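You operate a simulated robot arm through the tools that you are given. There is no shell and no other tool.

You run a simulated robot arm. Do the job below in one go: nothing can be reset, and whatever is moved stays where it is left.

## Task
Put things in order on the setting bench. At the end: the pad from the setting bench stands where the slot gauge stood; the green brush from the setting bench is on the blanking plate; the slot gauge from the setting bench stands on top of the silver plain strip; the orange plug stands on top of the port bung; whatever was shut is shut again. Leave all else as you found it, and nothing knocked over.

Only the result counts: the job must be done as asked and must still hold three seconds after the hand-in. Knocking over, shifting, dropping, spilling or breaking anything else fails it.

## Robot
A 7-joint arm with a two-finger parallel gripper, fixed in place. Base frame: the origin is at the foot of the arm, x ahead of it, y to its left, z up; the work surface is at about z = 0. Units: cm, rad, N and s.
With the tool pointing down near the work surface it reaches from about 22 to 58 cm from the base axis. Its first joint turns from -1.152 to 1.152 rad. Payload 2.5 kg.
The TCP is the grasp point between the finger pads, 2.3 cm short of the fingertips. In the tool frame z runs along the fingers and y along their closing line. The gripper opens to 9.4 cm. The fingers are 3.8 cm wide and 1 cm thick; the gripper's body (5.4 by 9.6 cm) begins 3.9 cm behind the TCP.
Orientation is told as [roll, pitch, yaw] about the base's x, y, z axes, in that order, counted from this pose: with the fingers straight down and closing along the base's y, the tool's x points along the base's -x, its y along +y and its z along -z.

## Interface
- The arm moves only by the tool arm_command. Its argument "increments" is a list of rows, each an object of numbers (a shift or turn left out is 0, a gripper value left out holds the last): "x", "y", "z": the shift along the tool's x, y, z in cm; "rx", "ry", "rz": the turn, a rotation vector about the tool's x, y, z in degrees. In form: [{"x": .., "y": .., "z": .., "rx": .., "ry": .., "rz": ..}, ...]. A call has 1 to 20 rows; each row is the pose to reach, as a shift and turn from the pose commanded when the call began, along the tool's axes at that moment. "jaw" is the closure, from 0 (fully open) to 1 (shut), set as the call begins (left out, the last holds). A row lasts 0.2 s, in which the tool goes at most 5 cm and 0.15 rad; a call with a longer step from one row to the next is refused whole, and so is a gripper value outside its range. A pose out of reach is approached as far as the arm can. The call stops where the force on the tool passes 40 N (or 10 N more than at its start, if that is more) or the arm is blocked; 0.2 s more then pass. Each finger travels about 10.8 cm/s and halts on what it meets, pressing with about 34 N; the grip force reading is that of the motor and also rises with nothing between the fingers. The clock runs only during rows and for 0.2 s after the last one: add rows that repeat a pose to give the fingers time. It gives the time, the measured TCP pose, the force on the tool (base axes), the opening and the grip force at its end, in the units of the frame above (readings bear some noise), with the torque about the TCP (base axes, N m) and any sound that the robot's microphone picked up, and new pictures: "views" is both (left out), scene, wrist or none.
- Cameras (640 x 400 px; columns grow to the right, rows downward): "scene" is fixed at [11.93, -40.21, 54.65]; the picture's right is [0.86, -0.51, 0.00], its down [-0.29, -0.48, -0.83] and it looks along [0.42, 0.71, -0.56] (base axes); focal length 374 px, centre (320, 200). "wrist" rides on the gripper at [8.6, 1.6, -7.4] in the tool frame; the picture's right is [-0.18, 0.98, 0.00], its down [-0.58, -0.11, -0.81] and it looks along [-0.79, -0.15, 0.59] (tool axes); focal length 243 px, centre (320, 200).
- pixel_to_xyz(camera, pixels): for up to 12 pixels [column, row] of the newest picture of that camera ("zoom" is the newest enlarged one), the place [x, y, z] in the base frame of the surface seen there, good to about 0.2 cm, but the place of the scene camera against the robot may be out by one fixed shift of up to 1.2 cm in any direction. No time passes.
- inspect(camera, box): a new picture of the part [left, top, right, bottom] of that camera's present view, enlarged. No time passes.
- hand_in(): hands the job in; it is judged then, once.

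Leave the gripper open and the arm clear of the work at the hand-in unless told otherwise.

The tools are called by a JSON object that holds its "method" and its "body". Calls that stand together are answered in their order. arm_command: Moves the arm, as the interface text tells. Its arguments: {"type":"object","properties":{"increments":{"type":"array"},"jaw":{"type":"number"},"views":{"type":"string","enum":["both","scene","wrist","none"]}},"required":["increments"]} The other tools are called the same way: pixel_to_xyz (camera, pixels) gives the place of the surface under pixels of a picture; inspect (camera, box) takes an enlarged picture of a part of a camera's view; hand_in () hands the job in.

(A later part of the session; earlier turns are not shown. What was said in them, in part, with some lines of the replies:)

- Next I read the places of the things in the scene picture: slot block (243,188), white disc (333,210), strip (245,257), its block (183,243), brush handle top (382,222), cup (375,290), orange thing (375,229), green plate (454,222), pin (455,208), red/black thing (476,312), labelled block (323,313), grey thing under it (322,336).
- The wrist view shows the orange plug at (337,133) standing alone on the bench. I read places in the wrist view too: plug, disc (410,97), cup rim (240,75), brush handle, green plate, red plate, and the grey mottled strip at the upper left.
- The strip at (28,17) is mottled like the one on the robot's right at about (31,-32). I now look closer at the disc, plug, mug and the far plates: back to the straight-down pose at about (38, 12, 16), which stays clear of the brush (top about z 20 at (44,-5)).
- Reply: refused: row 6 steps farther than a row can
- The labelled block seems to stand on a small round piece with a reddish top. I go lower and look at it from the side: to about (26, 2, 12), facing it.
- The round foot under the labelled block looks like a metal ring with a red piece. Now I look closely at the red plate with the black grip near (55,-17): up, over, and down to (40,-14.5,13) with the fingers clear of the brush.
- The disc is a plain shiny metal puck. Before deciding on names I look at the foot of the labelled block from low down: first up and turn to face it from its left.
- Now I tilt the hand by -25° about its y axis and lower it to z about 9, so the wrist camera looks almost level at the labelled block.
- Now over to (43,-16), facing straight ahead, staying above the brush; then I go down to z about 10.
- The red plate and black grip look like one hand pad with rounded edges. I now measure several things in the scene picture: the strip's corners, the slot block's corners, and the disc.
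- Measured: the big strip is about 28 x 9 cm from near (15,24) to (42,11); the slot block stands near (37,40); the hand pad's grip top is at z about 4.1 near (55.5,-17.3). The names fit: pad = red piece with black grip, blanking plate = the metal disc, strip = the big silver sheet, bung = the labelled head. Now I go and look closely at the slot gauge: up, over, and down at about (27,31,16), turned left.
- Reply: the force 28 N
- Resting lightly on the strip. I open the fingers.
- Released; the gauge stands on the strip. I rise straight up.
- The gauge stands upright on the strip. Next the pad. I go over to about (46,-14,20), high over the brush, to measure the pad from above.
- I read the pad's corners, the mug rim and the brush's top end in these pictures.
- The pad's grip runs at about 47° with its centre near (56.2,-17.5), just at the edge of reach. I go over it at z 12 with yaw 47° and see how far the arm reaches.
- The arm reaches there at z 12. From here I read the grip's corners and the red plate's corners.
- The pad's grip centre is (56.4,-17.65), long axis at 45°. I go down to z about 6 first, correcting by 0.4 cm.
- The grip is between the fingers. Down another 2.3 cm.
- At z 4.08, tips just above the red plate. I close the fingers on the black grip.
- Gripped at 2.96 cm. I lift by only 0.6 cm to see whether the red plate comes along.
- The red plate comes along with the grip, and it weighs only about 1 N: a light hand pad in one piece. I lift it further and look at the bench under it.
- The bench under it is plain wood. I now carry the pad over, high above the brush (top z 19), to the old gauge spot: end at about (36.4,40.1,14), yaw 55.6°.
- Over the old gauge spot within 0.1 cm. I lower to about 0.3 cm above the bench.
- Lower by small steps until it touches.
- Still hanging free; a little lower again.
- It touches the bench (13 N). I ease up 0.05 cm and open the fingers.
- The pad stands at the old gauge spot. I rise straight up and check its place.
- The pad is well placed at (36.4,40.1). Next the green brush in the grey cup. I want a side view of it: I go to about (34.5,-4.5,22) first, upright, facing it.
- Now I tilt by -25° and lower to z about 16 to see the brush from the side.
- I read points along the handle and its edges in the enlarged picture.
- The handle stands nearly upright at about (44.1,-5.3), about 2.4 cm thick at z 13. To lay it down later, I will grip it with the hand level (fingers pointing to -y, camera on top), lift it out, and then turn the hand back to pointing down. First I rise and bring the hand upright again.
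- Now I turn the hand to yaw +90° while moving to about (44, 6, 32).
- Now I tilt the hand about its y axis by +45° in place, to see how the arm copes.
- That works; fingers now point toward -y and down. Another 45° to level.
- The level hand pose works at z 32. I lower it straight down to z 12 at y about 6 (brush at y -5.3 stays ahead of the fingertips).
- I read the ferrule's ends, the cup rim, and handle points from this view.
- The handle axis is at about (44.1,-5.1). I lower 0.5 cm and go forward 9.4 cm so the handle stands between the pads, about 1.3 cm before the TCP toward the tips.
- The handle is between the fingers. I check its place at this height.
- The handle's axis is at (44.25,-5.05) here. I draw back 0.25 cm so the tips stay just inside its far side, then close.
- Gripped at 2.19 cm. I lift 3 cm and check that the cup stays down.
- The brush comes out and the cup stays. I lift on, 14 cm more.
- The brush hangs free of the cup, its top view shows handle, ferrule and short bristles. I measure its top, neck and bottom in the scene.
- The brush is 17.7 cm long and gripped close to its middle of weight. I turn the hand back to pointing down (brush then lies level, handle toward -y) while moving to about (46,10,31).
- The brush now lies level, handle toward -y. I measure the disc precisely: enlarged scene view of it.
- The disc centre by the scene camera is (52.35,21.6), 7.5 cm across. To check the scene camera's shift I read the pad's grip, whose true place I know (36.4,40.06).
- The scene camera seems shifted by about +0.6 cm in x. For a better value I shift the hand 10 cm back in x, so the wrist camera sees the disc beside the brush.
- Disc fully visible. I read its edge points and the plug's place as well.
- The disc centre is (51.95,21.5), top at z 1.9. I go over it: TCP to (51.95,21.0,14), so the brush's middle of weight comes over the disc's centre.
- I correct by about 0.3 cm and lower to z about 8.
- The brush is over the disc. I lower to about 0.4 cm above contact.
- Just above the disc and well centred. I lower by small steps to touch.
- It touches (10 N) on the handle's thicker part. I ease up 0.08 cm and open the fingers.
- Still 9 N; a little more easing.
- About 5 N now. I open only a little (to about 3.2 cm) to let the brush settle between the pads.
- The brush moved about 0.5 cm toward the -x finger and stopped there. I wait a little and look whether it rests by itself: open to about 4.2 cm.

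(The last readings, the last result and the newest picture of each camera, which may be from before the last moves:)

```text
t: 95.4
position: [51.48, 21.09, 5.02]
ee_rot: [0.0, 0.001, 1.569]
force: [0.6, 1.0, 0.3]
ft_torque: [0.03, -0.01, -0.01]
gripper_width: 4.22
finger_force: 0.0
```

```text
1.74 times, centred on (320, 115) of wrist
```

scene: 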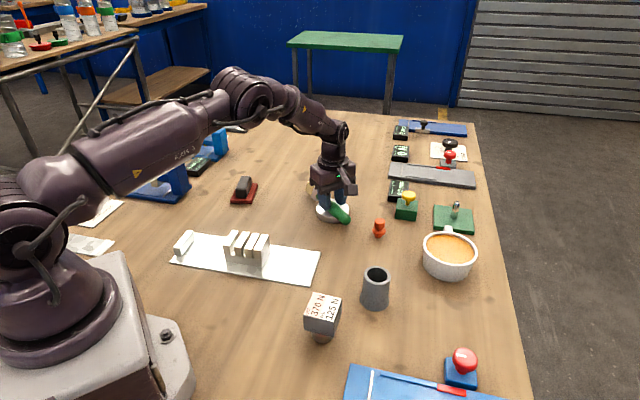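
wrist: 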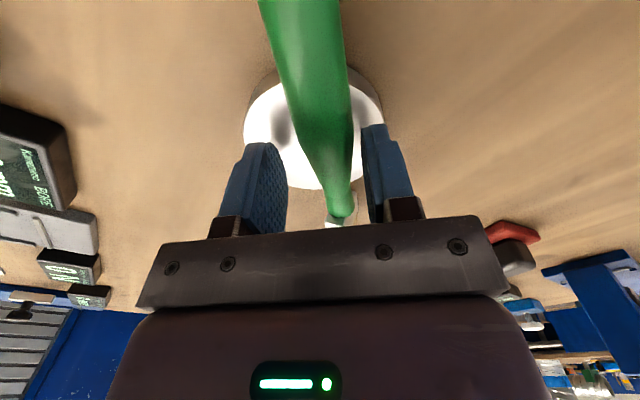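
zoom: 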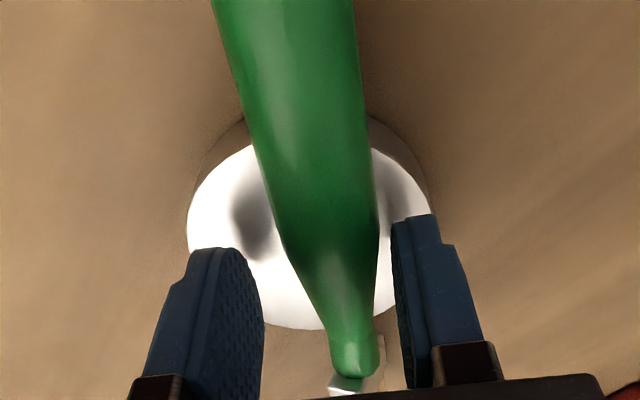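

The brush did not move any more; it rests by itself on the disc with gaps on both sides. I open fully and rise straight up.

{"method": "arm_command", "body": {"increments": [{"z": 0}, {"z": 0}, {"z": 0}, {"z": -0.5}, {"z": -1.5}, {"z": -3.5}, {"z": -7}, {"z": -11}, {"z": -11}], "jaw": 0, "views": "both"}}

{"method": "inspect", "body": {"camera": "scene", "box": [290, 150, 390, 240]}}

{"method": "inspect", "body": {"camera": "wrist", "box": [180, 0, 440, 200]}}

```text
t: 97.4
position: [51.6, 20.99, 15.87]
ee_rot: [-0.001, 0.001, 1.572]
force: [-0.2, 0.8, 0.2]
ft_torque: [0.02, 0.0, -0.02]
gripper_width: 9.4
finger_force: 0.1
```

scene: 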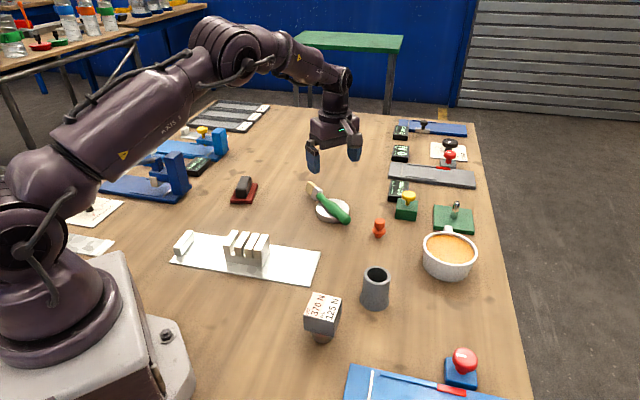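
wrist: 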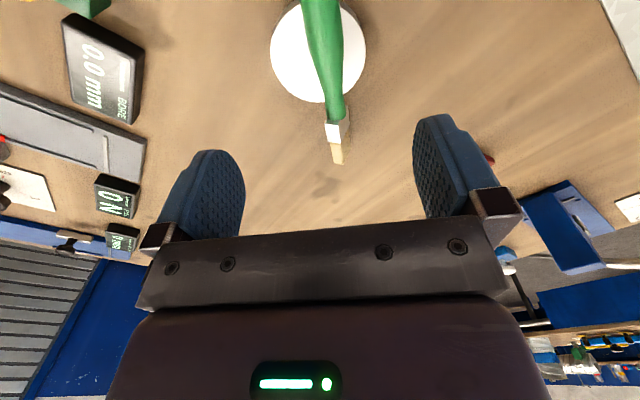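

```text
4.44 times, centred on (340, 195) of scene
```

zoom: 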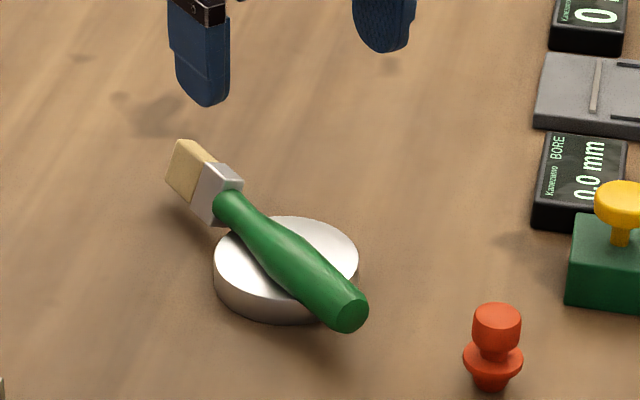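

```text
2.00 times, centred on (310, 100) of wrist
```

zoom: 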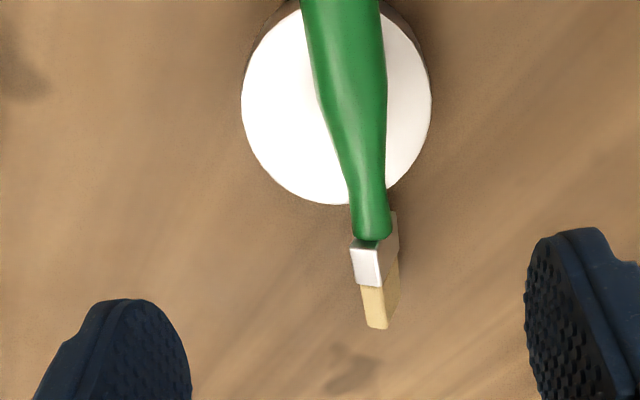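

The brush lies on the disc. I check heights along it (handle, neck, ferrule, bristle tip) to see whether its head touches the bench.

{"method": "pixel_to_xyz", "body": {"camera": "zoom", "pixels": [[345, 20], [350, 80], [362, 150], [370, 215], [366, 262], [374, 300], [380, 325], [396, 240], [336, 60], [300, 100], [410, 120], [260, 100]]}}

{"method": "pixel_to_xyz", "body": {"camera": "scene", "pixels": [[369, 221], [365, 214], [345, 213], [333, 199], [330, 190], [312, 184], [331, 197]]}}

```text
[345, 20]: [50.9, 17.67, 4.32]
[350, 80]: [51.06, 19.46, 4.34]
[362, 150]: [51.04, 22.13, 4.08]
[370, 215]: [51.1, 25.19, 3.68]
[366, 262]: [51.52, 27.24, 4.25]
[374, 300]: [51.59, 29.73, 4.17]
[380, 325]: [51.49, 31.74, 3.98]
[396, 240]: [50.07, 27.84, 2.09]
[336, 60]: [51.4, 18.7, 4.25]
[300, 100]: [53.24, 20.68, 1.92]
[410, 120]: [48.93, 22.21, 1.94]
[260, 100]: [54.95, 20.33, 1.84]
```

```text
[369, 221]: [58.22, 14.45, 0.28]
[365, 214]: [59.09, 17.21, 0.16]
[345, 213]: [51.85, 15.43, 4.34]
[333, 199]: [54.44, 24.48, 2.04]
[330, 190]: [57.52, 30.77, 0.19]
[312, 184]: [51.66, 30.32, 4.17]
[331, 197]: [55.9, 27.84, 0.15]
```

The brush is carried by the disc alone: its head hangs at z 2 to 4.3, clear of the bench. Now the orange plug at about (55.7,8.8). I go up and turn back to yaw 0 at about (43,12,15) to look at it.

{"method": "arm_command", "body": {"increments": [{"z": -3}, {"z": -5, "rz": 7.5}, {"x": 1, "y": 1, "z": -5, "rz": 15}, {"x": 2, "y": 2, "z": -5, "rz": 22.5}, {"x": 3, "y": 3, "z": -5, "rz": 30}, {"x": 4, "y": 4, "z": -5, "rz": 37.5}, {"x": 5, "y": 5, "z": -5, "rz": 45}, {"x": 6, "y": 6, "z": -5, "rz": 52.5}, {"x": 7, "y": 7, "z": -4, "rz": 60}, {"x": 8, "y": 8, "z": -3, "rz": 67.5}, {"x": 9, "y": 8.6, "z": -2, "rz": 75}, {"x": 9, "y": 8.6, "z": -0.5, "rz": 82.5}, {"x": 9, "y": 8.6, "z": 1, "rz": 90}, {"x": 9, "y": 8.6, "z": 1, "rz": 90}], "views": "both"}}

{"method": "inspect", "body": {"camera": "wrist", "box": [270, 120, 390, 220]}}

```text
t: 100.4
position: [42.95, 12.2, 14.81]
ee_rot: [0.0, 0.001, -0.001]
force: [0.5, -0.1, -0.1]
ft_torque: [0.05, 0.05, 0.01]
gripper_width: 9.4
finger_force: 0.1
```

scene: 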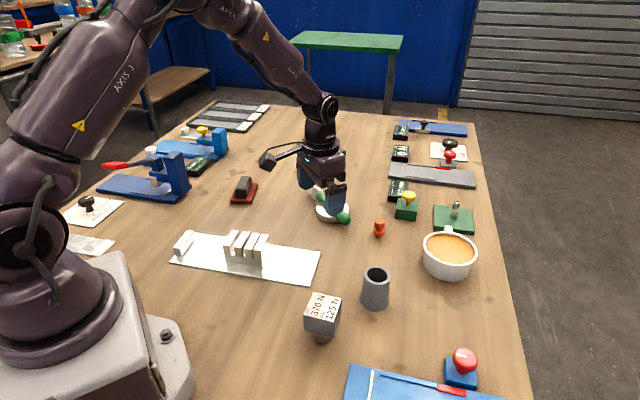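
wrist: 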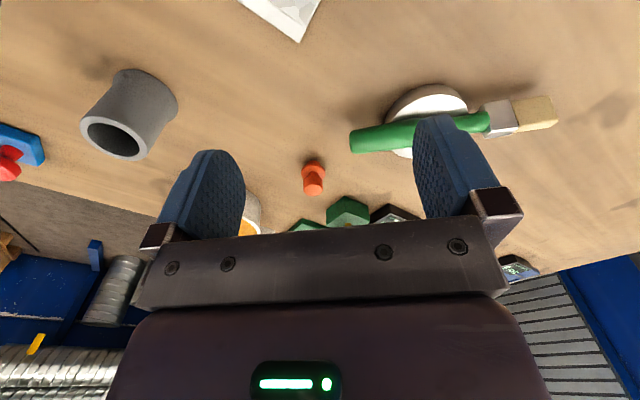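

```text
4.00 times, centred on (330, 170) of wrist
```

zoom: 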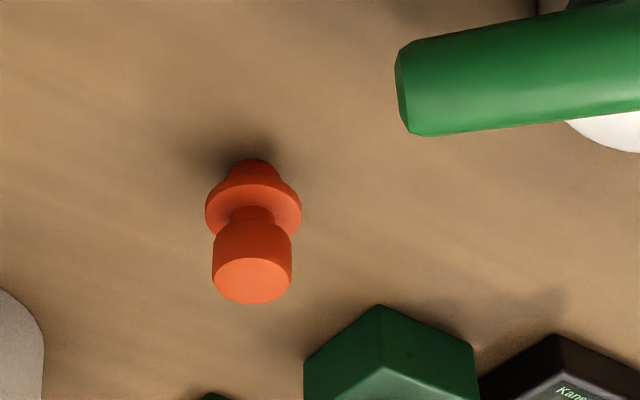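

The plug has a small foot, a collar, a thin neck and a head. I read its points.

{"method": "pixel_to_xyz", "body": {"camera": "zoom", "pixels": [[252, 281], [220, 281], [286, 278], [252, 262], [252, 300], [252, 240], [210, 215], [297, 215], [252, 195], [250, 165], [235, 168], [268, 168]]}}

```text
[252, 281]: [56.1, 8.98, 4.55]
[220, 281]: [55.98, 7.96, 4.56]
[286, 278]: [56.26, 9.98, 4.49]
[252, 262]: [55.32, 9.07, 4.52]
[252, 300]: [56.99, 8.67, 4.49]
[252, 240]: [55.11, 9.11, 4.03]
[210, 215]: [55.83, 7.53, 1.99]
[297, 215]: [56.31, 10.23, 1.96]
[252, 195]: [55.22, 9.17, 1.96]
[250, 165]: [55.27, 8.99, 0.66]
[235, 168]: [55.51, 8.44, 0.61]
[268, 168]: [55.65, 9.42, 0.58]
```

The plug's head: centre (56.1,8.97), top z 4.53, 2.1 cm wide; collar top at z 1.96. I narrow the fingers to about 5.6 cm and go over it at z 10.

{"method": "arm_command", "body": {"increments": [{"x": -4, "y": -1, "z": 0}, {"x": -8, "y": -2, "z": 0}, {"x": -12, "y": -3, "z": 1}, {"x": -13.15, "y": -3.23, "z": 3}, {"x": -13.15, "y": -3.23, "z": 4.8}, {"x": -13.15, "y": -3.23, "z": 4.8}], "jaw": 0.4, "views": "both"}}

```text
t: 101.8
position: [56.06, 8.74, 10.27]
ee_rot: [0.0, 0.001, 0.0]
force: [0.3, 0.2, -0.2]
ft_torque: [-0.02, 0.0, -0.02]
gripper_width: 5.64
finger_force: 0.1
```

scene: 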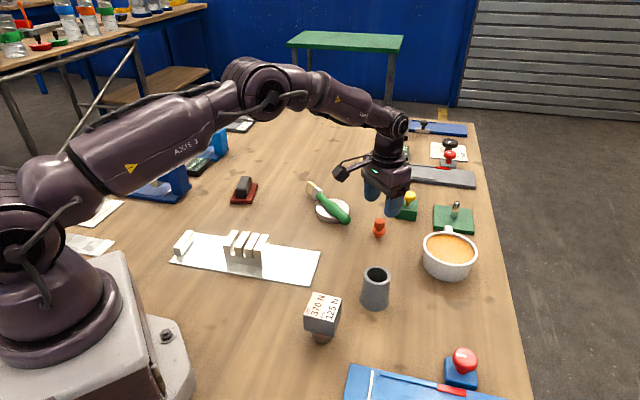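
wrist: 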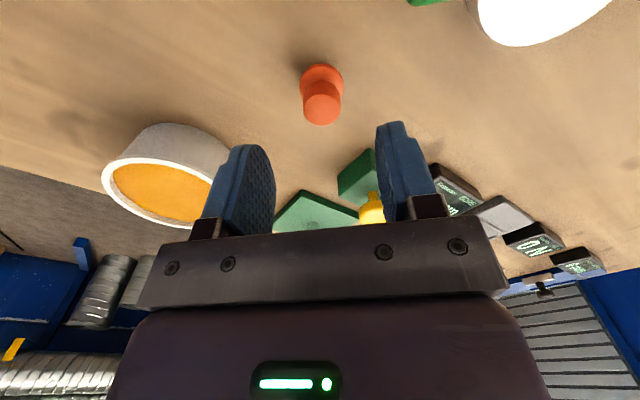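

The plug lies between the fingers in view (column 322). I read its top again.

{"method": "pixel_to_xyz", "body": {"camera": "wrist", "pixels": [[322, 110], [306, 110], [338, 108], [322, 122], [322, 97], [304, 80], [342, 80]]}}

```text
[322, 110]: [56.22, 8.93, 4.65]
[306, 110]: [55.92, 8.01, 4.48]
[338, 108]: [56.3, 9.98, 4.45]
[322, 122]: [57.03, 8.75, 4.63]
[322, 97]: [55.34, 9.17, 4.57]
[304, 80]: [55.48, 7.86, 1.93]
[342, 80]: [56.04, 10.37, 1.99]
```

Centre confirmed. I lower to z about 4.5.

{"method": "arm_command", "body": {"increments": [{"z": 2}, {"z": 4}, {"z": 5.3}, {"z": 5.6}, {"z": 5.6}], "views": "both"}}

{"method": "inspect", "body": {"camera": "scene", "box": [340, 170, 440, 250]}}

```text
t: 103.0
position: [56.21, 8.72, 4.56]
ee_rot: [-0.001, 0.0, 0.0]
force: [-0.2, 0.5, 0.3]
ft_torque: [0.0, 0.02, 0.01]
gripper_width: 5.62
finger_force: 0.1
```

scene: 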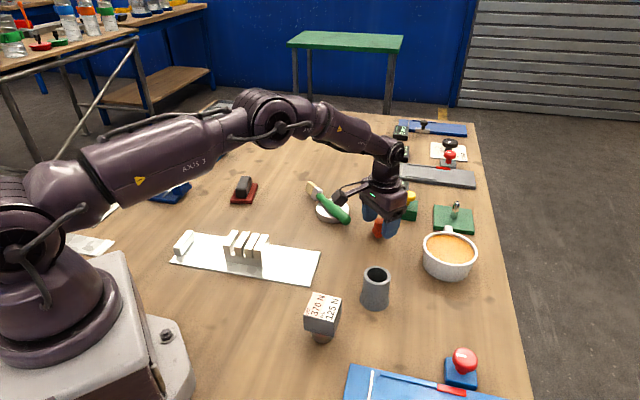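
wrist: 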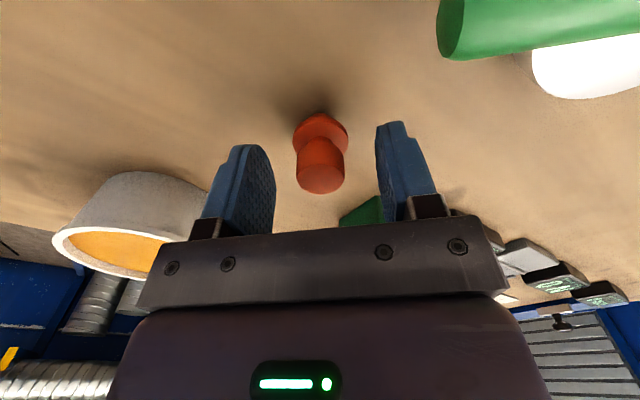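

```text
5.00 times, centred on (390, 210) of scene
```

zoom: 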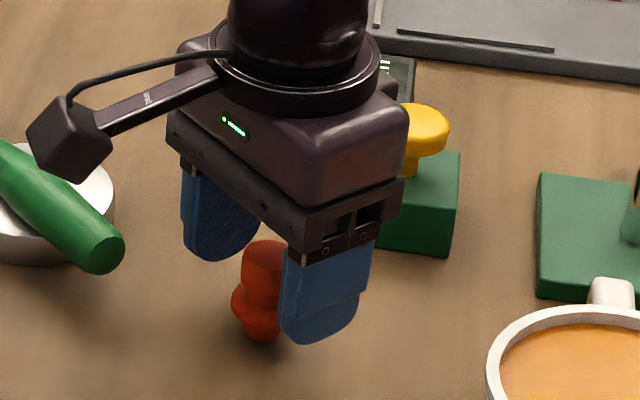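

The plug's head is centred between the pads. I close.

{"method": "arm_command", "body": {"increments": [{"z": 0}, {"z": 0}, {"z": 0}, {"z": 0}], "jaw": 1, "views": "wrist"}}

{"method": "inspect", "body": {"camera": "wrist", "box": [250, 80, 400, 220]}}

```text
t: 104.0
position: [56.22, 8.81, 4.62]
ee_rot: [0.0, 0.0, 0.001]
force: [0.1, 0.1, 0.0]
ft_torque: [0.03, -0.03, -0.01]
gripper_width: 2.25
finger_force: 33.6
```

wrist: 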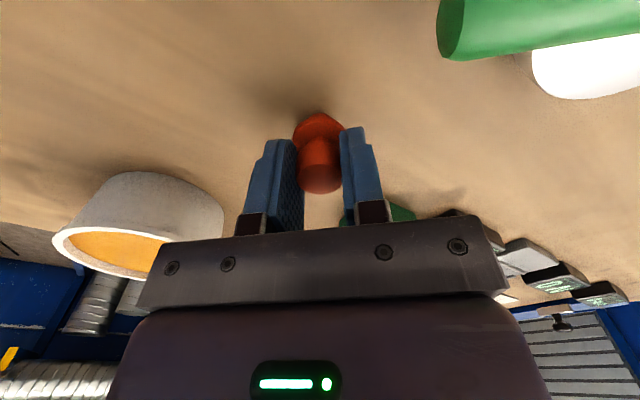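

```text
2.86 times, centred on (325, 150) of wrist
```

zoom: 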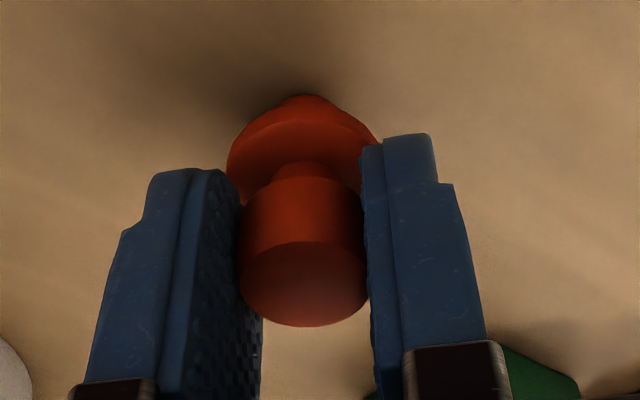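

Gripped at 2.25 cm. I lift it and carry it back to about (24,0,28), from where the wrist camera can see the bung's top.

{"method": "arm_command", "body": {"increments": [{"z": -1.5}, {"z": -4.5}, {"z": -9}, {"x": 3, "y": -0.5, "z": -12.5}, {"x": 7, "y": -1.5, "z": -15}, {"x": 11, "y": -3, "z": -17}, {"x": 15, "y": -4, "z": -18.5}, {"x": 19.5, "y": -5, "z": -20}, {"x": 24, "y": -6.5, "z": -21.5}, {"x": 28, "y": -8, "z": -22.5}, {"x": 32, "y": -9, "z": -23.5}, {"x": 32, "y": -9, "z": -23.5}], "views": "both"}}

{"method": "inspect", "body": {"camera": "wrist", "box": [180, 60, 340, 180]}}

```text
t: 106.6
position: [23.62, 0.04, 27.97]
ee_rot: [0.001, 0.0, 0.0]
force: [-0.7, 0.6, 0.0]
ft_torque: [0.0, -0.02, -0.02]
gripper_width: 2.26
finger_force: 34.0
```

scene: 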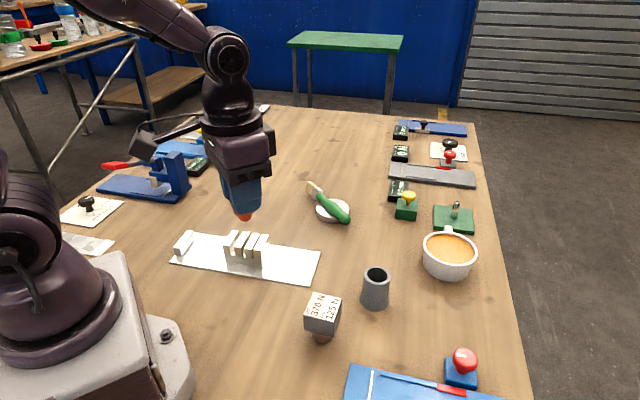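
wrist: 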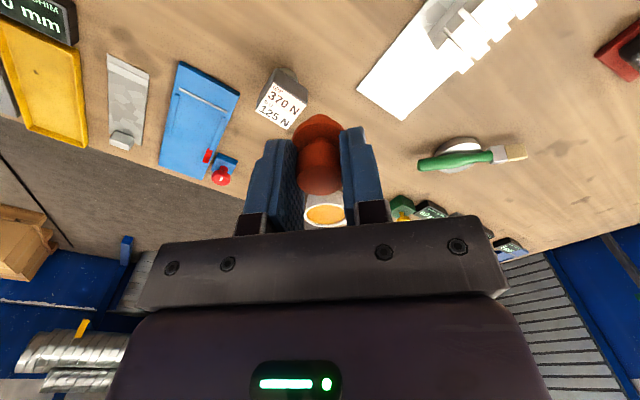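

```text
3.33 times, centred on (260, 120) of wrist
```

zoom: 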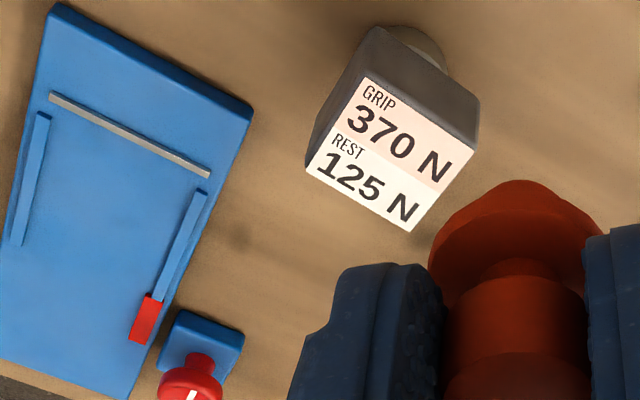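

The bung's labelled top is fully visible. I read its four corners.

{"method": "pixel_to_xyz", "body": {"camera": "zoom", "pixels": [[366, 82], [470, 152], [412, 227], [312, 168], [390, 155], [370, 45], [475, 138], [312, 145]]}}

```text
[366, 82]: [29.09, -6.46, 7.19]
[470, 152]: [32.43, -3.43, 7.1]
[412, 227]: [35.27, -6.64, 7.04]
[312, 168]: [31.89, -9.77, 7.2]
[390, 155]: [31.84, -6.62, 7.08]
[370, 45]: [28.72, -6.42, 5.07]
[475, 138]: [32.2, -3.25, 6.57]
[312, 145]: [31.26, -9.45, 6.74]
```

The bung's top centre is (32.17,-6.58) at z 7.13. I hold still for a moment to get a settled reading of the hand.

{"method": "arm_command", "body": {"increments": [{"z": 0}, {"z": 0}, {"z": 0}], "views": "none"}}

```text
t: 107.4
position: [23.74, 0.14, 27.91]
ee_rot: [0.001, 0.0, 0.001]
force: [0.3, 0.1, 0.2]
ft_torque: [-0.02, 0.0, 0.0]
gripper_width: 2.25
finger_force: 34.4
```

I move over the bung's top at z 16.

{"method": "arm_command", "body": {"increments": [{"x": -3, "y": -2.4, "z": 1}, {"x": -6, "y": -4.8, "z": 3}, {"x": -8.43, "y": -6.68, "z": 6}, {"x": -8.43, "y": -6.68, "z": 10}, {"x": -8.43, "y": -6.68, "z": 11.9}, {"x": -8.43, "y": -6.68, "z": 11.9}, {"x": -8.43, "y": -6.68, "z": 11.9}], "views": "both"}}

{"method": "inspect", "body": {"camera": "scene", "box": [270, 230, 390, 350]}}

{"method": "inspect", "body": {"camera": "wrist", "box": [220, 0, 420, 220]}}

```text
t: 109.0
position: [32.34, -6.89, 15.95]
ee_rot: [0.001, 0.0, 0.001]
force: [0.3, 0.1, 0.5]
ft_torque: [-0.01, 0.0, 0.04]
gripper_width: 2.26
finger_force: 34.3
```

scene: 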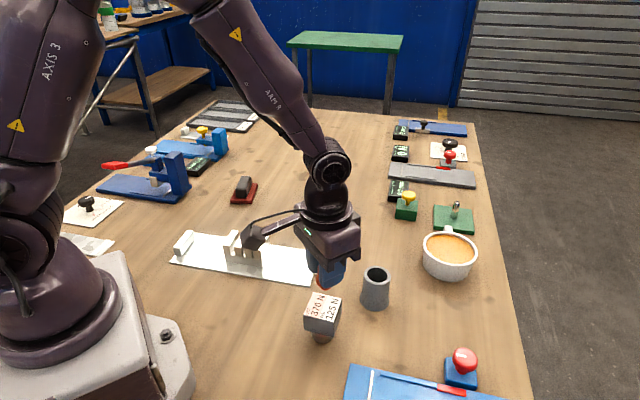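
wrist: 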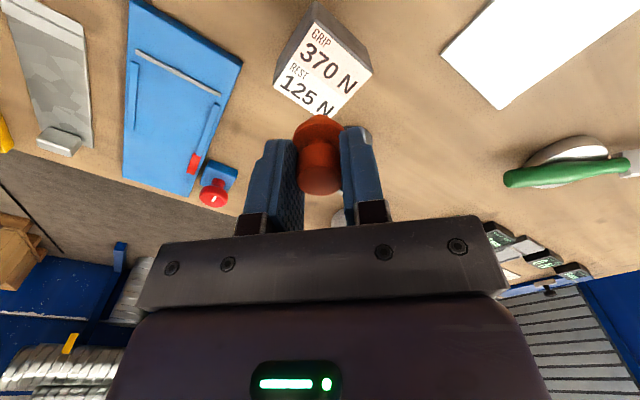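

```text
3.33 times, centred on (330, 290) of scene
```

zoom: 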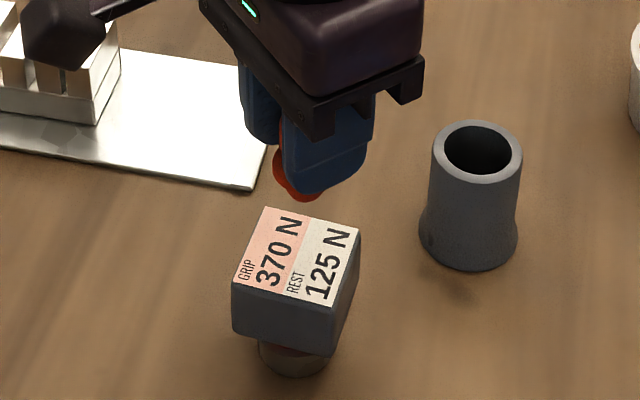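

```text
1.82 times, centred on (320, 110) of wrist
```

zoom: 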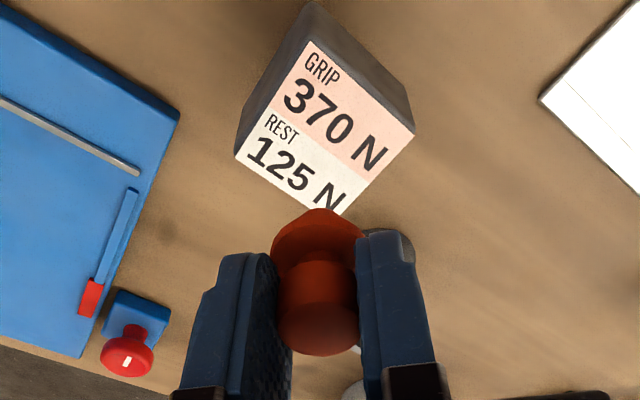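

I read the bung's top corners again from here, and the held plug's points.

{"method": "pixel_to_xyz", "body": {"camera": "zoom", "pixels": [[310, 46], [410, 130], [342, 210], [240, 152], [320, 130], [318, 340], [290, 325], [350, 325], [285, 260], [320, 215]]}}

{"method": "arm_command", "body": {"increments": [{"z": 0}, {"z": 0}, {"z": 0}], "views": "none"}}

```text
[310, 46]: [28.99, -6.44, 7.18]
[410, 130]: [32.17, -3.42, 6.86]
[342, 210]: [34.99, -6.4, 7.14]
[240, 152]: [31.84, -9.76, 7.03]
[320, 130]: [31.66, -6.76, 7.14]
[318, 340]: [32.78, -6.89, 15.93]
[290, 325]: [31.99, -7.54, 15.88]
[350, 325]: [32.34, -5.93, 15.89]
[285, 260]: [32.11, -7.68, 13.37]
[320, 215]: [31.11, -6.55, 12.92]
```

```text
t: 109.8
position: [32.41, -6.86, 15.86]
ee_rot: [0.0, 0.001, -0.001]
force: [0.6, -0.8, -0.1]
ft_torque: [0.01, -0.03, -0.01]
gripper_width: 2.28
finger_force: 33.9
```

The plug's centre is about 0.3 cm off the bung's centre (32.08,-6.54); I correct that and lower to z about 12.0 (foot about 0.3 cm above the top).

{"method": "arm_command", "body": {"increments": [{"x": 0.3, "y": 0.28, "z": 1.5}, {"x": 0.3, "y": 0.28, "z": 3}, {"x": 0.3, "y": 0.28, "z": 3.8}, {"x": 0.3, "y": 0.28, "z": 3.8}, {"x": 0.3, "y": 0.28, "z": 3.8}], "views": "both"}}

{"method": "inspect", "body": {"camera": "scene", "box": [280, 250, 380, 350]}}

{"method": "inspect", "body": {"camera": "wrist", "box": [240, 20, 400, 210]}}

```text
t: 111.0
position: [32.28, -6.26, 12.07]
ee_rot: [0.001, 0.0, 0.0]
force: [-0.6, -0.1, -0.8]
ft_torque: [-0.01, -0.04, -0.03]
gripper_width: 2.26
finger_force: 34.1
```

scene: 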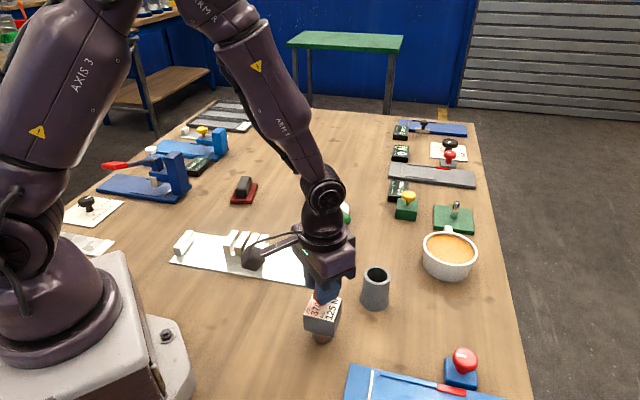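
wrist: 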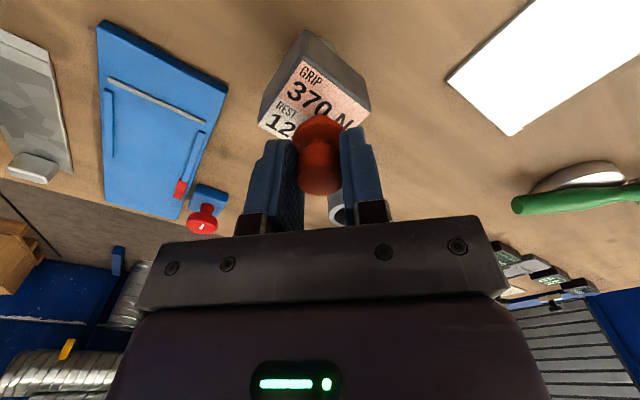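

```text
4.00 times, centred on (330, 300) of scene
```

zoom: 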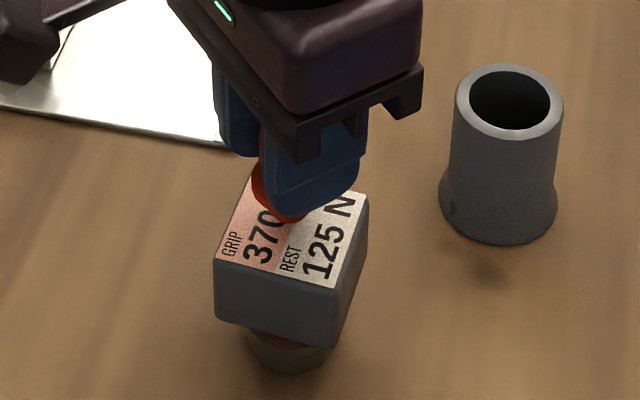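

```text
2.11 times, centred on (320, 115) of wrist
```

zoom: 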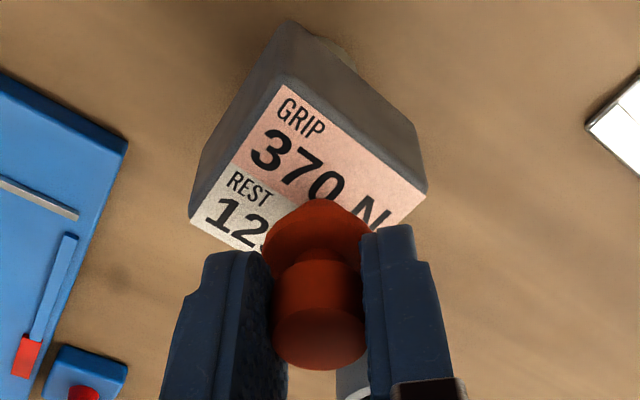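

I take a settled reading of the hand before the last bit.

{"method": "arm_command", "body": {"increments": [{"z": 0}, {"z": 0}, {"z": 0}], "views": "none"}}

{"method": "pixel_to_xyz", "body": {"camera": "zoom", "pixels": [[286, 90], [422, 195], [193, 213], [318, 345], [278, 330], [362, 330], [270, 240], [365, 240], [318, 205]]}}

```text
t: 111.8
position: [32.22, -6.29, 11.85]
ee_rot: [0.001, 0.0, 0.001]
force: [0.4, 0.4, -0.3]
ft_torque: [-0.02, -0.01, 0.01]
gripper_width: 2.24
finger_force: 34.0
```

```text
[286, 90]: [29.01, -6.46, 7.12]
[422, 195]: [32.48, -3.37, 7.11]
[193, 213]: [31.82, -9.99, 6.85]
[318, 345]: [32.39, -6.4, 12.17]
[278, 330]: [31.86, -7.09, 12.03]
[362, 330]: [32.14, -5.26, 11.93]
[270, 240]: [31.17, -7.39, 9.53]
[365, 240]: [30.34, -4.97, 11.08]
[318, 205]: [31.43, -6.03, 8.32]
```

The plug is about 0.35 cm too far to +y. I correct and lower by small steps.

{"method": "arm_command", "body": {"increments": [{"y": -0.3, "z": 0}, {"y": -0.3, "z": 0}, {"y": -0.3, "z": 0.1}, {"y": -0.3, "z": 0.15}, {"y": -0.3, "z": 0.15}], "views": "none"}}

```text
t: 113.0
position: [32.18, -6.76, 12.04]
ee_rot: [0.001, 0.0, 0.001]
force: [-0.4, -0.6, 0.4]
ft_torque: [0.0, 0.0, -0.03]
gripper_width: 2.25
finger_force: 34.2
```

{"method": "arm_command", "body": {"increments": [{"z": 0.08}, {"z": 0.16}, {"z": 0.24}, {"z": 0.24}], "views": "none"}}

```text
t: 114.0
position: [32.41, -6.83, 11.86]
ee_rot: [0.002, -0.003, -0.001]
force: [0.2, -0.1, -1.2]
ft_torque: [-0.03, 0.01, 0.01]
gripper_width: 2.24
finger_force: 34.3
```

No touch yet. A little lower again.

{"method": "arm_command", "body": {"increments": [{"z": 0.06}, {"z": 0.12}, {"z": 0.18}, {"z": 0.18}], "views": "scene"}}

{"method": "inspect", "body": {"camera": "scene", "box": [290, 260, 370, 350]}}

```text
t: 115.0
position: [32.33, -6.79, 11.64]
ee_rot: [0.001, 0.001, 0.001]
force: [-0.6, 0.4, -0.1]
ft_torque: [-0.01, -0.01, 0.02]
gripper_width: 2.26
finger_force: 33.7
```

scene: 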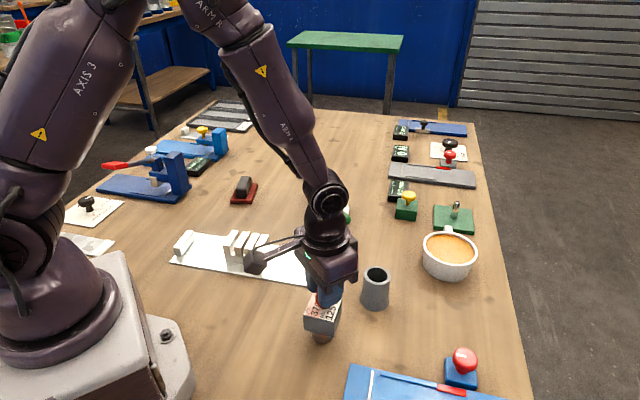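

```text
4.44 times, centred on (330, 305) of scene
```

zoom: 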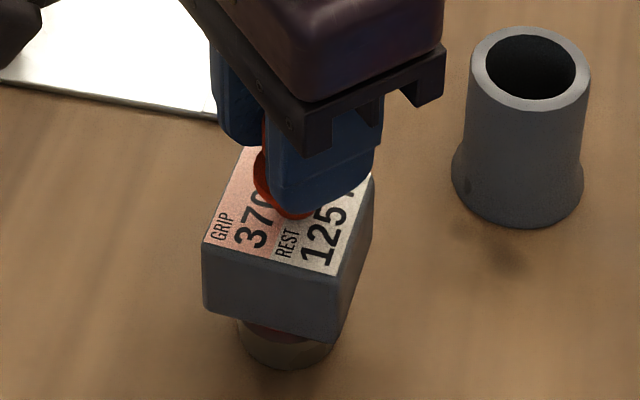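

Very close now. Tiny steps down until the force rises.

{"method": "arm_command", "body": {"increments": [{"z": 0.04}, {"z": 0.08}, {"z": 0.1}, {"z": 0.1}], "views": "none"}}

```text
t: 116.0
position: [32.2, -6.87, 11.57]
ee_rot: [-0.002, -0.001, 0.001]
force: [-0.5, 0.0, 0.3]
ft_torque: [-0.05, 0.02, 0.03]
gripper_width: 2.25
finger_force: 34.3
```

{"method": "arm_command", "body": {"increments": [{"z": 0.04}, {"z": 0.08}, {"z": 0.1}, {"z": 0.1}], "views": "none"}}

```text
t: 117.0
position: [32.38, -6.83, 11.55]
ee_rot: [0.001, 0.001, -0.001]
force: [-0.6, -0.2, -0.8]
ft_torque: [0.0, 0.0, 0.01]
gripper_width: 2.28
finger_force: 34.3
```

{"method": "arm_command", "body": {"increments": [{"z": 0.05}, {"z": 0.1}, {"z": 0.12}, {"z": 0.12}], "views": "none"}}

```text
t: 118.0
position: [32.38, -6.83, 11.5]
ee_rot: [0.0, -0.003, 0.001]
force: [0.0, -1.5, 19.2]
ft_torque: [-0.11, 0.01, 0.01]
gripper_width: 2.26
finger_force: 33.9
```

It touches (19 N, far below the 125 N mark). I ease up a little.

{"method": "arm_command", "body": {"increments": [{"z": -0.06}, {"z": -0.06}], "views": "none"}}

```text
t: 118.6
position: [32.37, -6.73, 11.51]
ee_rot: [0.0, -0.002, 0.0]
force: [2.2, -0.4, 17.3]
ft_torque: [-0.06, -0.13, -0.02]
gripper_width: 2.24
finger_force: 34.2
```

{"method": "arm_command", "body": {"increments": [{"z": -0.08}, {"z": -0.08}], "views": "none"}}

```text
t: 119.2
position: [32.24, -6.79, 11.52]
ee_rot: [0.0, 0.002, 0.001]
force: [2.3, 2.4, 9.3]
ft_torque: [0.04, -0.14, 0.03]
gripper_width: 2.28
finger_force: 34.5
```

{"method": "arm_command", "body": {"increments": [{"z": -0.06}, {"z": -0.06}], "views": "none"}}

```text
t: 119.8
position: [32.07, -6.82, 11.53]
ee_rot: [0.0, 0.003, 0.001]
force: [-0.5, -0.2, -0.5]
ft_torque: [0.03, 0.0, 0.01]
gripper_width: 2.25
finger_force: 33.6
```

Now just at the surface with no load. I open a little (to about 3.2 cm) and look.

{"method": "arm_command", "body": {"increments": [{"z": 0}, {"z": 0}, {"z": 0}, {"z": 0}], "jaw": 0.66, "views": "both"}}

{"method": "inspect", "body": {"camera": "scene", "box": [290, 260, 370, 350]}}

{"method": "inspect", "body": {"camera": "wrist", "box": [240, 60, 400, 220]}}

```text
t: 120.8
position: [32.25, -6.84, 11.61]
ee_rot: [0.001, 0.001, 0.0]
force: [-0.6, -0.2, -0.1]
ft_torque: [-0.01, 0.0, 0.02]
gripper_width: 3.18
finger_force: 0.0
```

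scene: 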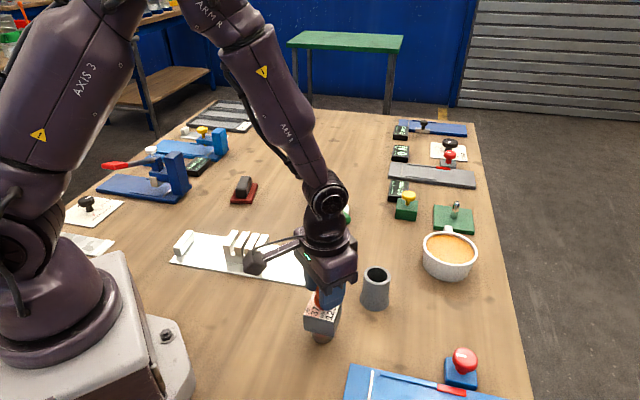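
wrist: 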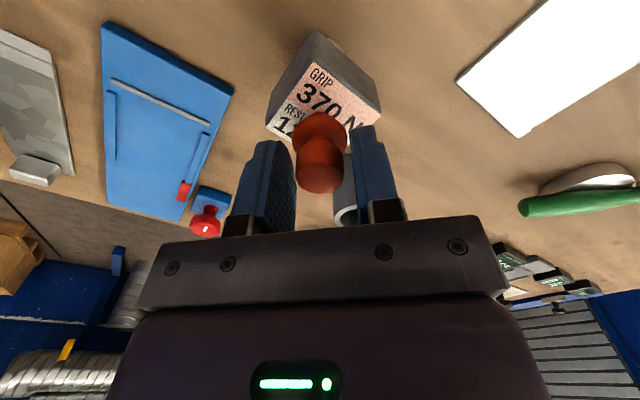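

```text
4.44 times, centred on (330, 305) of scene
```

zoom: 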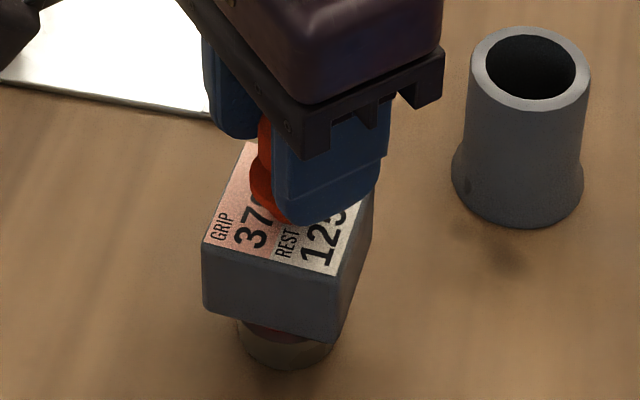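

```text
2.50 times, centred on (320, 140) of wrist
```

zoom: 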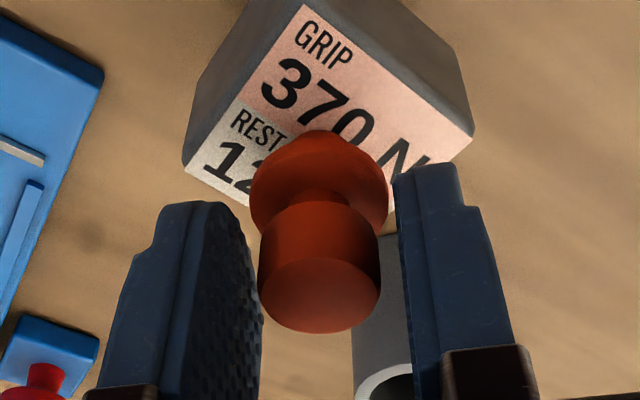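

The plug stands upright by itself on the bung. I open further and rise straight up.

{"method": "arm_command", "body": {"increments": [{"z": 0}, {"z": 0}, {"z": -1}, {"z": -3}, {"z": -7}, {"z": -11.5}, {"z": -16}, {"z": -16}], "jaw": 0.3, "views": "both"}}

{"method": "inspect", "body": {"camera": "scene", "box": [280, 250, 390, 350]}}

{"method": "inspect", "body": {"camera": "scene", "box": [160, 150, 400, 300]}}

```text
t: 122.6
position: [32.17, -6.73, 27.15]
ee_rot: [0.0, 0.001, 0.002]
force: [-0.7, 0.7, -0.2]
ft_torque: [-0.01, 0.01, -0.03]
gripper_width: 6.59
finger_force: 0.1
```

scene: 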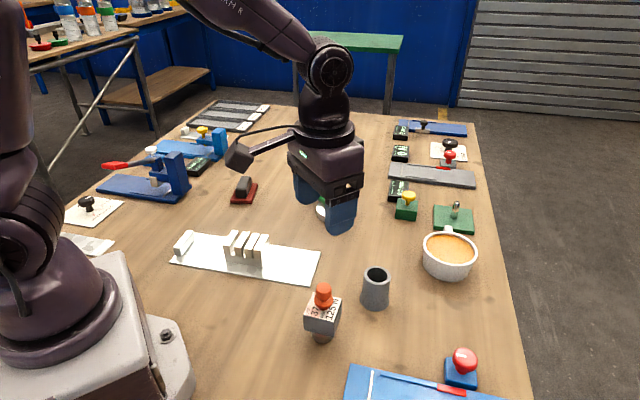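
wrist: 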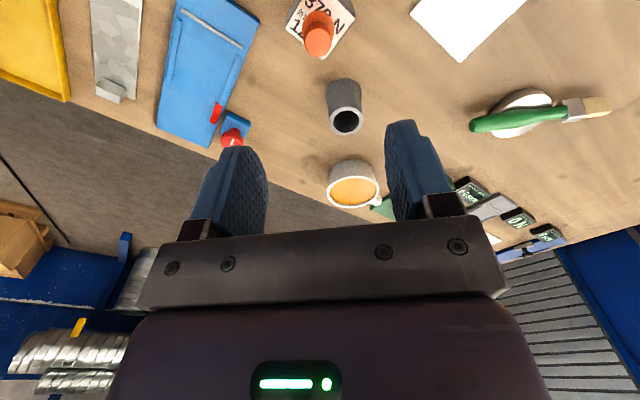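

```text
4.00 times, centred on (335, 300) of scene
```

zoom: 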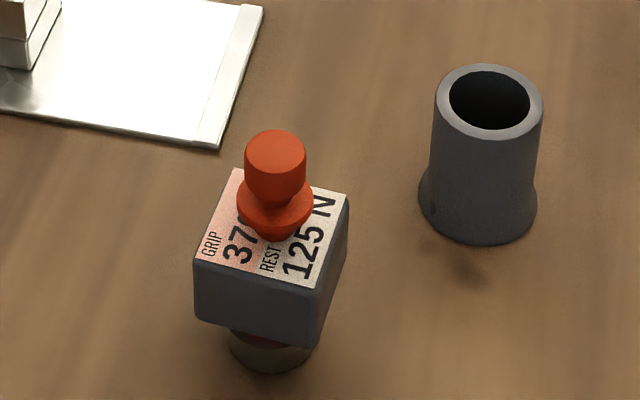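

```text
2.67 times, centred on (280, 225) of scene
```

zoom: 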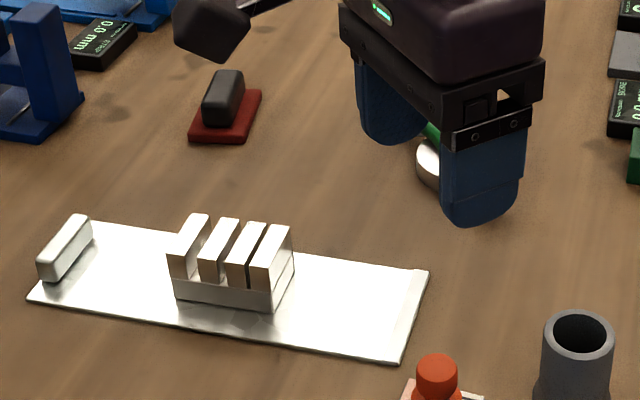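

The plug stands on the bung. I compare the two strips once more from here, enlarged: the narrow one at (118,45) and the big one at (465,20) in the wrist view.

{"method": "inspect", "body": {"camera": "wrist", "box": [80, 0, 180, 110]}}

{"method": "inspect", "body": {"camera": "wrist", "box": [400, 0, 540, 80]}}

{"method": "inspect", "body": {"camera": "wrist", "box": [270, 0, 380, 60]}}

```text
3.64 times, centred on (130, 55) of wrist
```

zoom: 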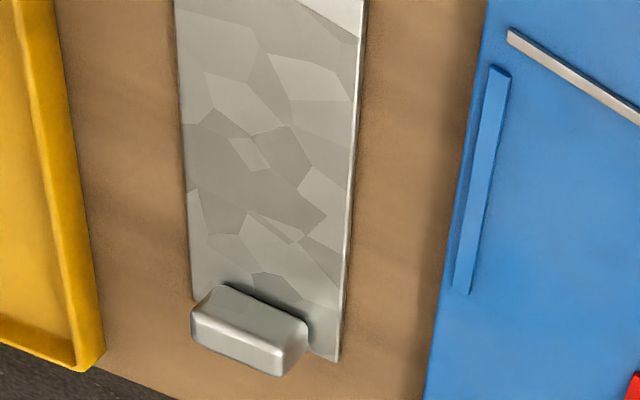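

```text
4.57 times, centred on (470, 40) of wrist
```

zoom: 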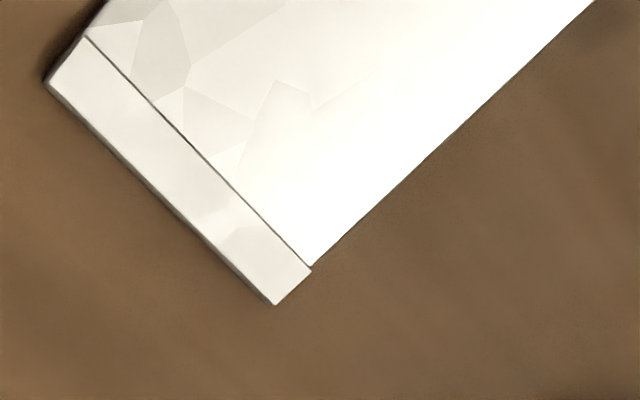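

```text
5.82 times, centred on (325, 30) of wrist
```

zoom: 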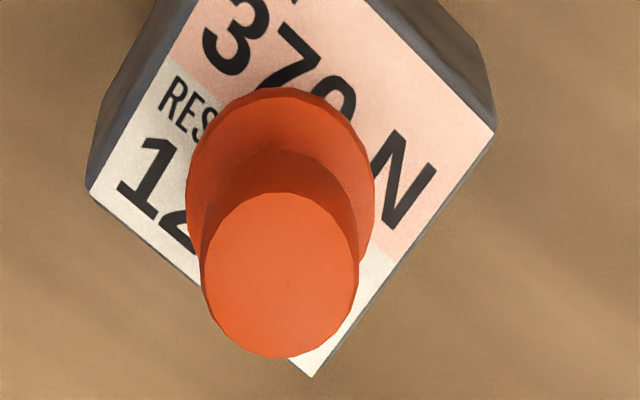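

Both strips are the same kind; the big one lies in the working area and is the one that can carry the gauge, so I keep to it. I open fully and go up and away to about (33,8,36), then check everything.

{"method": "arm_command", "body": {"increments": [{"z": -3}, {"z": -6, "y": 3}, {"z": -8, "y": 7}, {"z": -9, "y": 11}, {"x": -1, "z": -9, "y": 14.5}, {"x": -1, "z": -9, "y": 14.5}, {"x": -1, "z": -9, "y": 14.5}], "jaw": 0, "views": "both"}}

{"method": "inspect", "body": {"camera": "scene", "box": [290, 160, 410, 260]}}

{"method": "inspect", "body": {"camera": "scene", "box": [160, 160, 360, 350]}}

{"method": "inspect", "body": {"camera": "wrist", "box": [160, 0, 560, 220]}}

```text
t: 124.2
position: [33.4, 7.95, 36.94]
ee_rot: [0.001, -0.001, -0.001]
force: [-0.2, 0.4, 0.5]
ft_torque: [0.04, -0.02, -0.01]
gripper_width: 9.37
finger_force: 0.1
```

scene: 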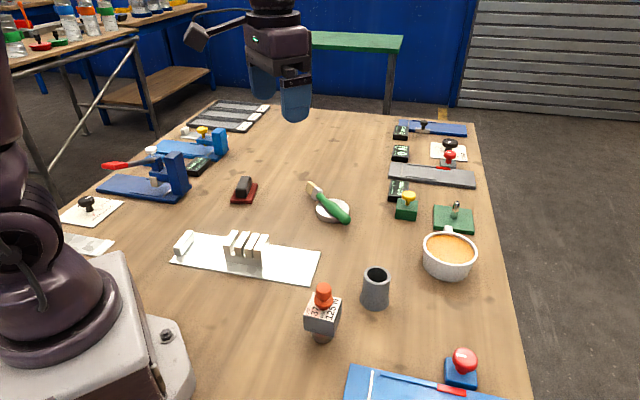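
wrist: 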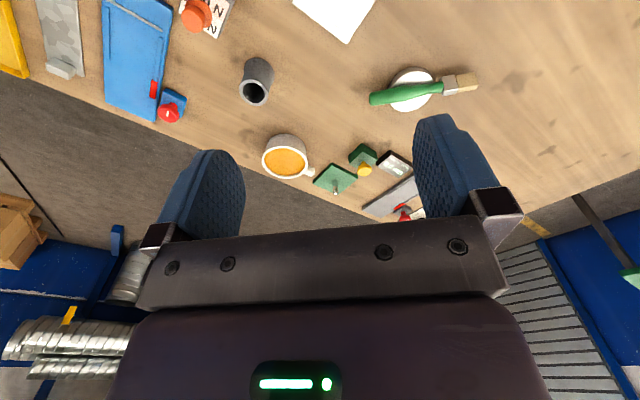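

```text
4.00 times, centred on (350, 210) of scene
```

zoom: 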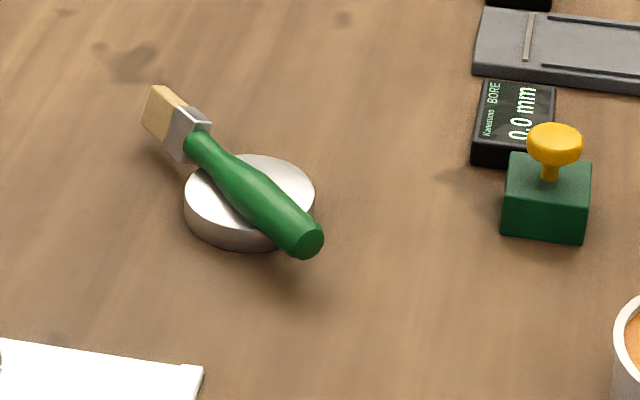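

```text
2.11 times, centred on (260, 255) of scene
```

zoom: 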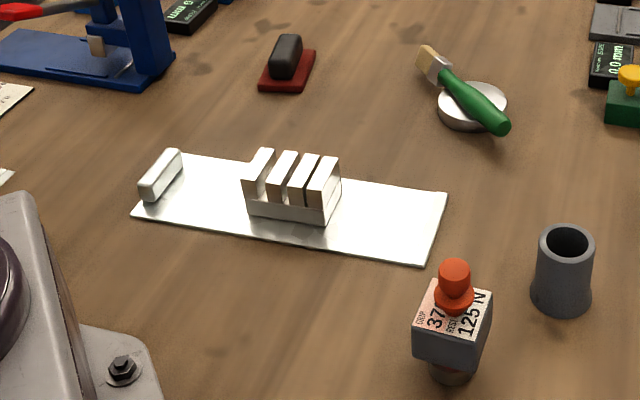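

```text
1.60 times, centred on (360, 110) of wrist
```

zoom: 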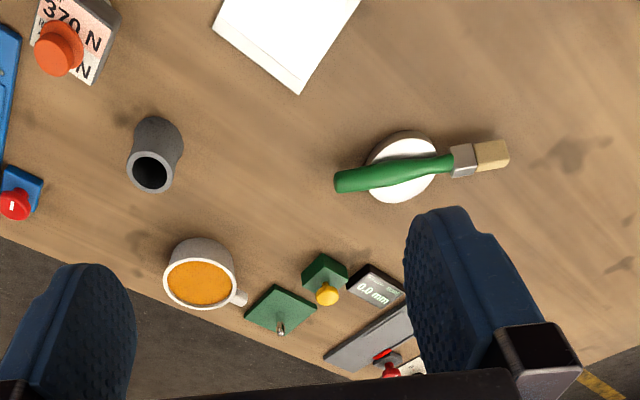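

All is in place and the brush has not moved since its release. I read the small display at the left press, to be sure what the strip-like pieces are called here.

{"method": "inspect", "body": {"camera": "scene", "box": [180, 150, 220, 180]}}

{"method": "inspect", "body": {"camera": "scene", "box": [60, 190, 130, 225]}}

{"method": "inspect", "body": {"camera": "scene", "box": [385, 115, 480, 190]}}

```text
13.33 times, centred on (200, 165) of scene
```

zoom: 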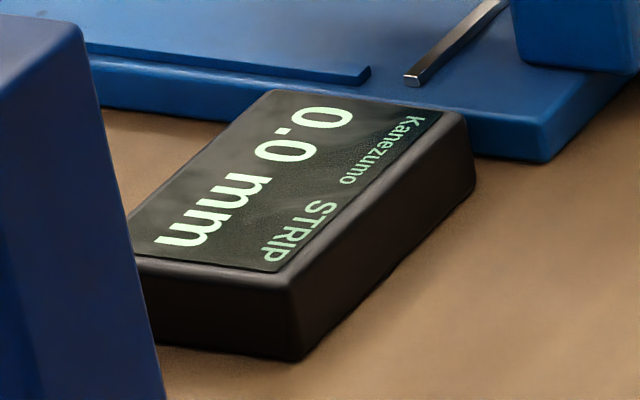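

```text
9.14 times, centred on (95, 208) of scene
```

zoom: 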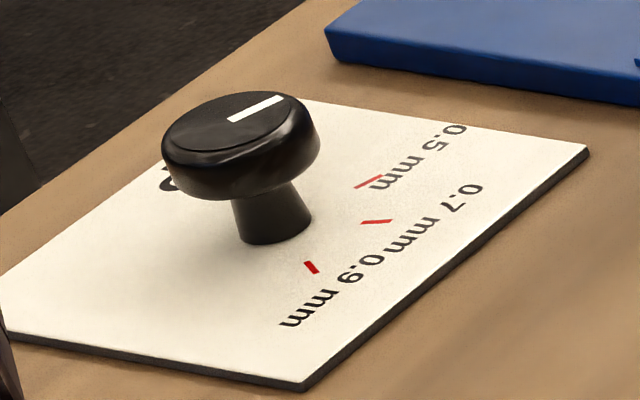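

```text
5.33 times, centred on (432, 152) of scene
```

zoom: 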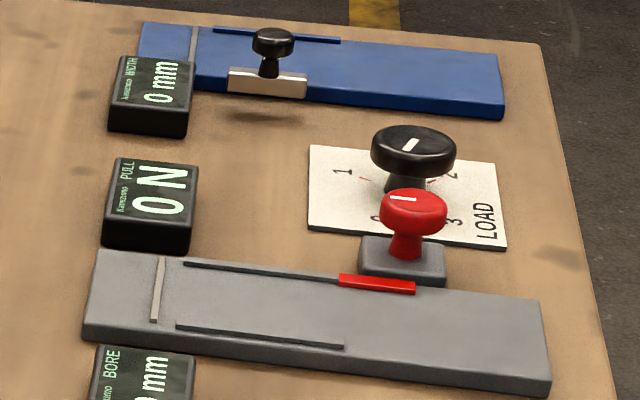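

The display reads "STRIP", so the big silver piece with the same form is indeed the strip. Final state: gauge upright on the strip, pad on the old gauge spot, brush lying still on the metal disc, plug upright on the bung, bung still shutting its port; gripper open and the hand high and clear. I hand in.

{"method": "hand_in", "body": {}}

```text
The job is handed in.
```

I handed the job in with all four moves made. Two of the names were my own reading of the scene, and one of those choices could be wrong.

| Asked for | What I did |
|---|---|
| Slot gauge on the silver plain strip | It stands upright on the large silver strip, the one about 28 cm long. |
| Pad where the slot gauge stood | The red piece with the black grip is on that spot, within about 0.1 cm. |
| Green brush on the blanking plate | It lies on the round metal disc, with its head clear of the bench. It had not moved in the last pictures, about 25 s after I let go. |
| Orange plug on the port bung | It stands upright on the labelled head of the bung. The bung itself was not moved. |

**Which name is which:**
- **Pad and blanking plate:** nothing on the bench labels them. I took the red piece as the pad because it is light, has a grip, and covered only plain wood. That left the flat metal disc as the blanking plate. If those two are the other way round, the pad and brush placements are wrong.
- **Strip:** there are two silver strips of the same kind within reach. I used the larger one because it lies in the middle of the working area and is wide enough for the gauge.

I opened nothing, so whatever was shut stayed shut. Nothing was knocked over, and in the last pictures the mug and the empty brush cup were where I found them. The gripper was open and the arm well above the work at hand-in.
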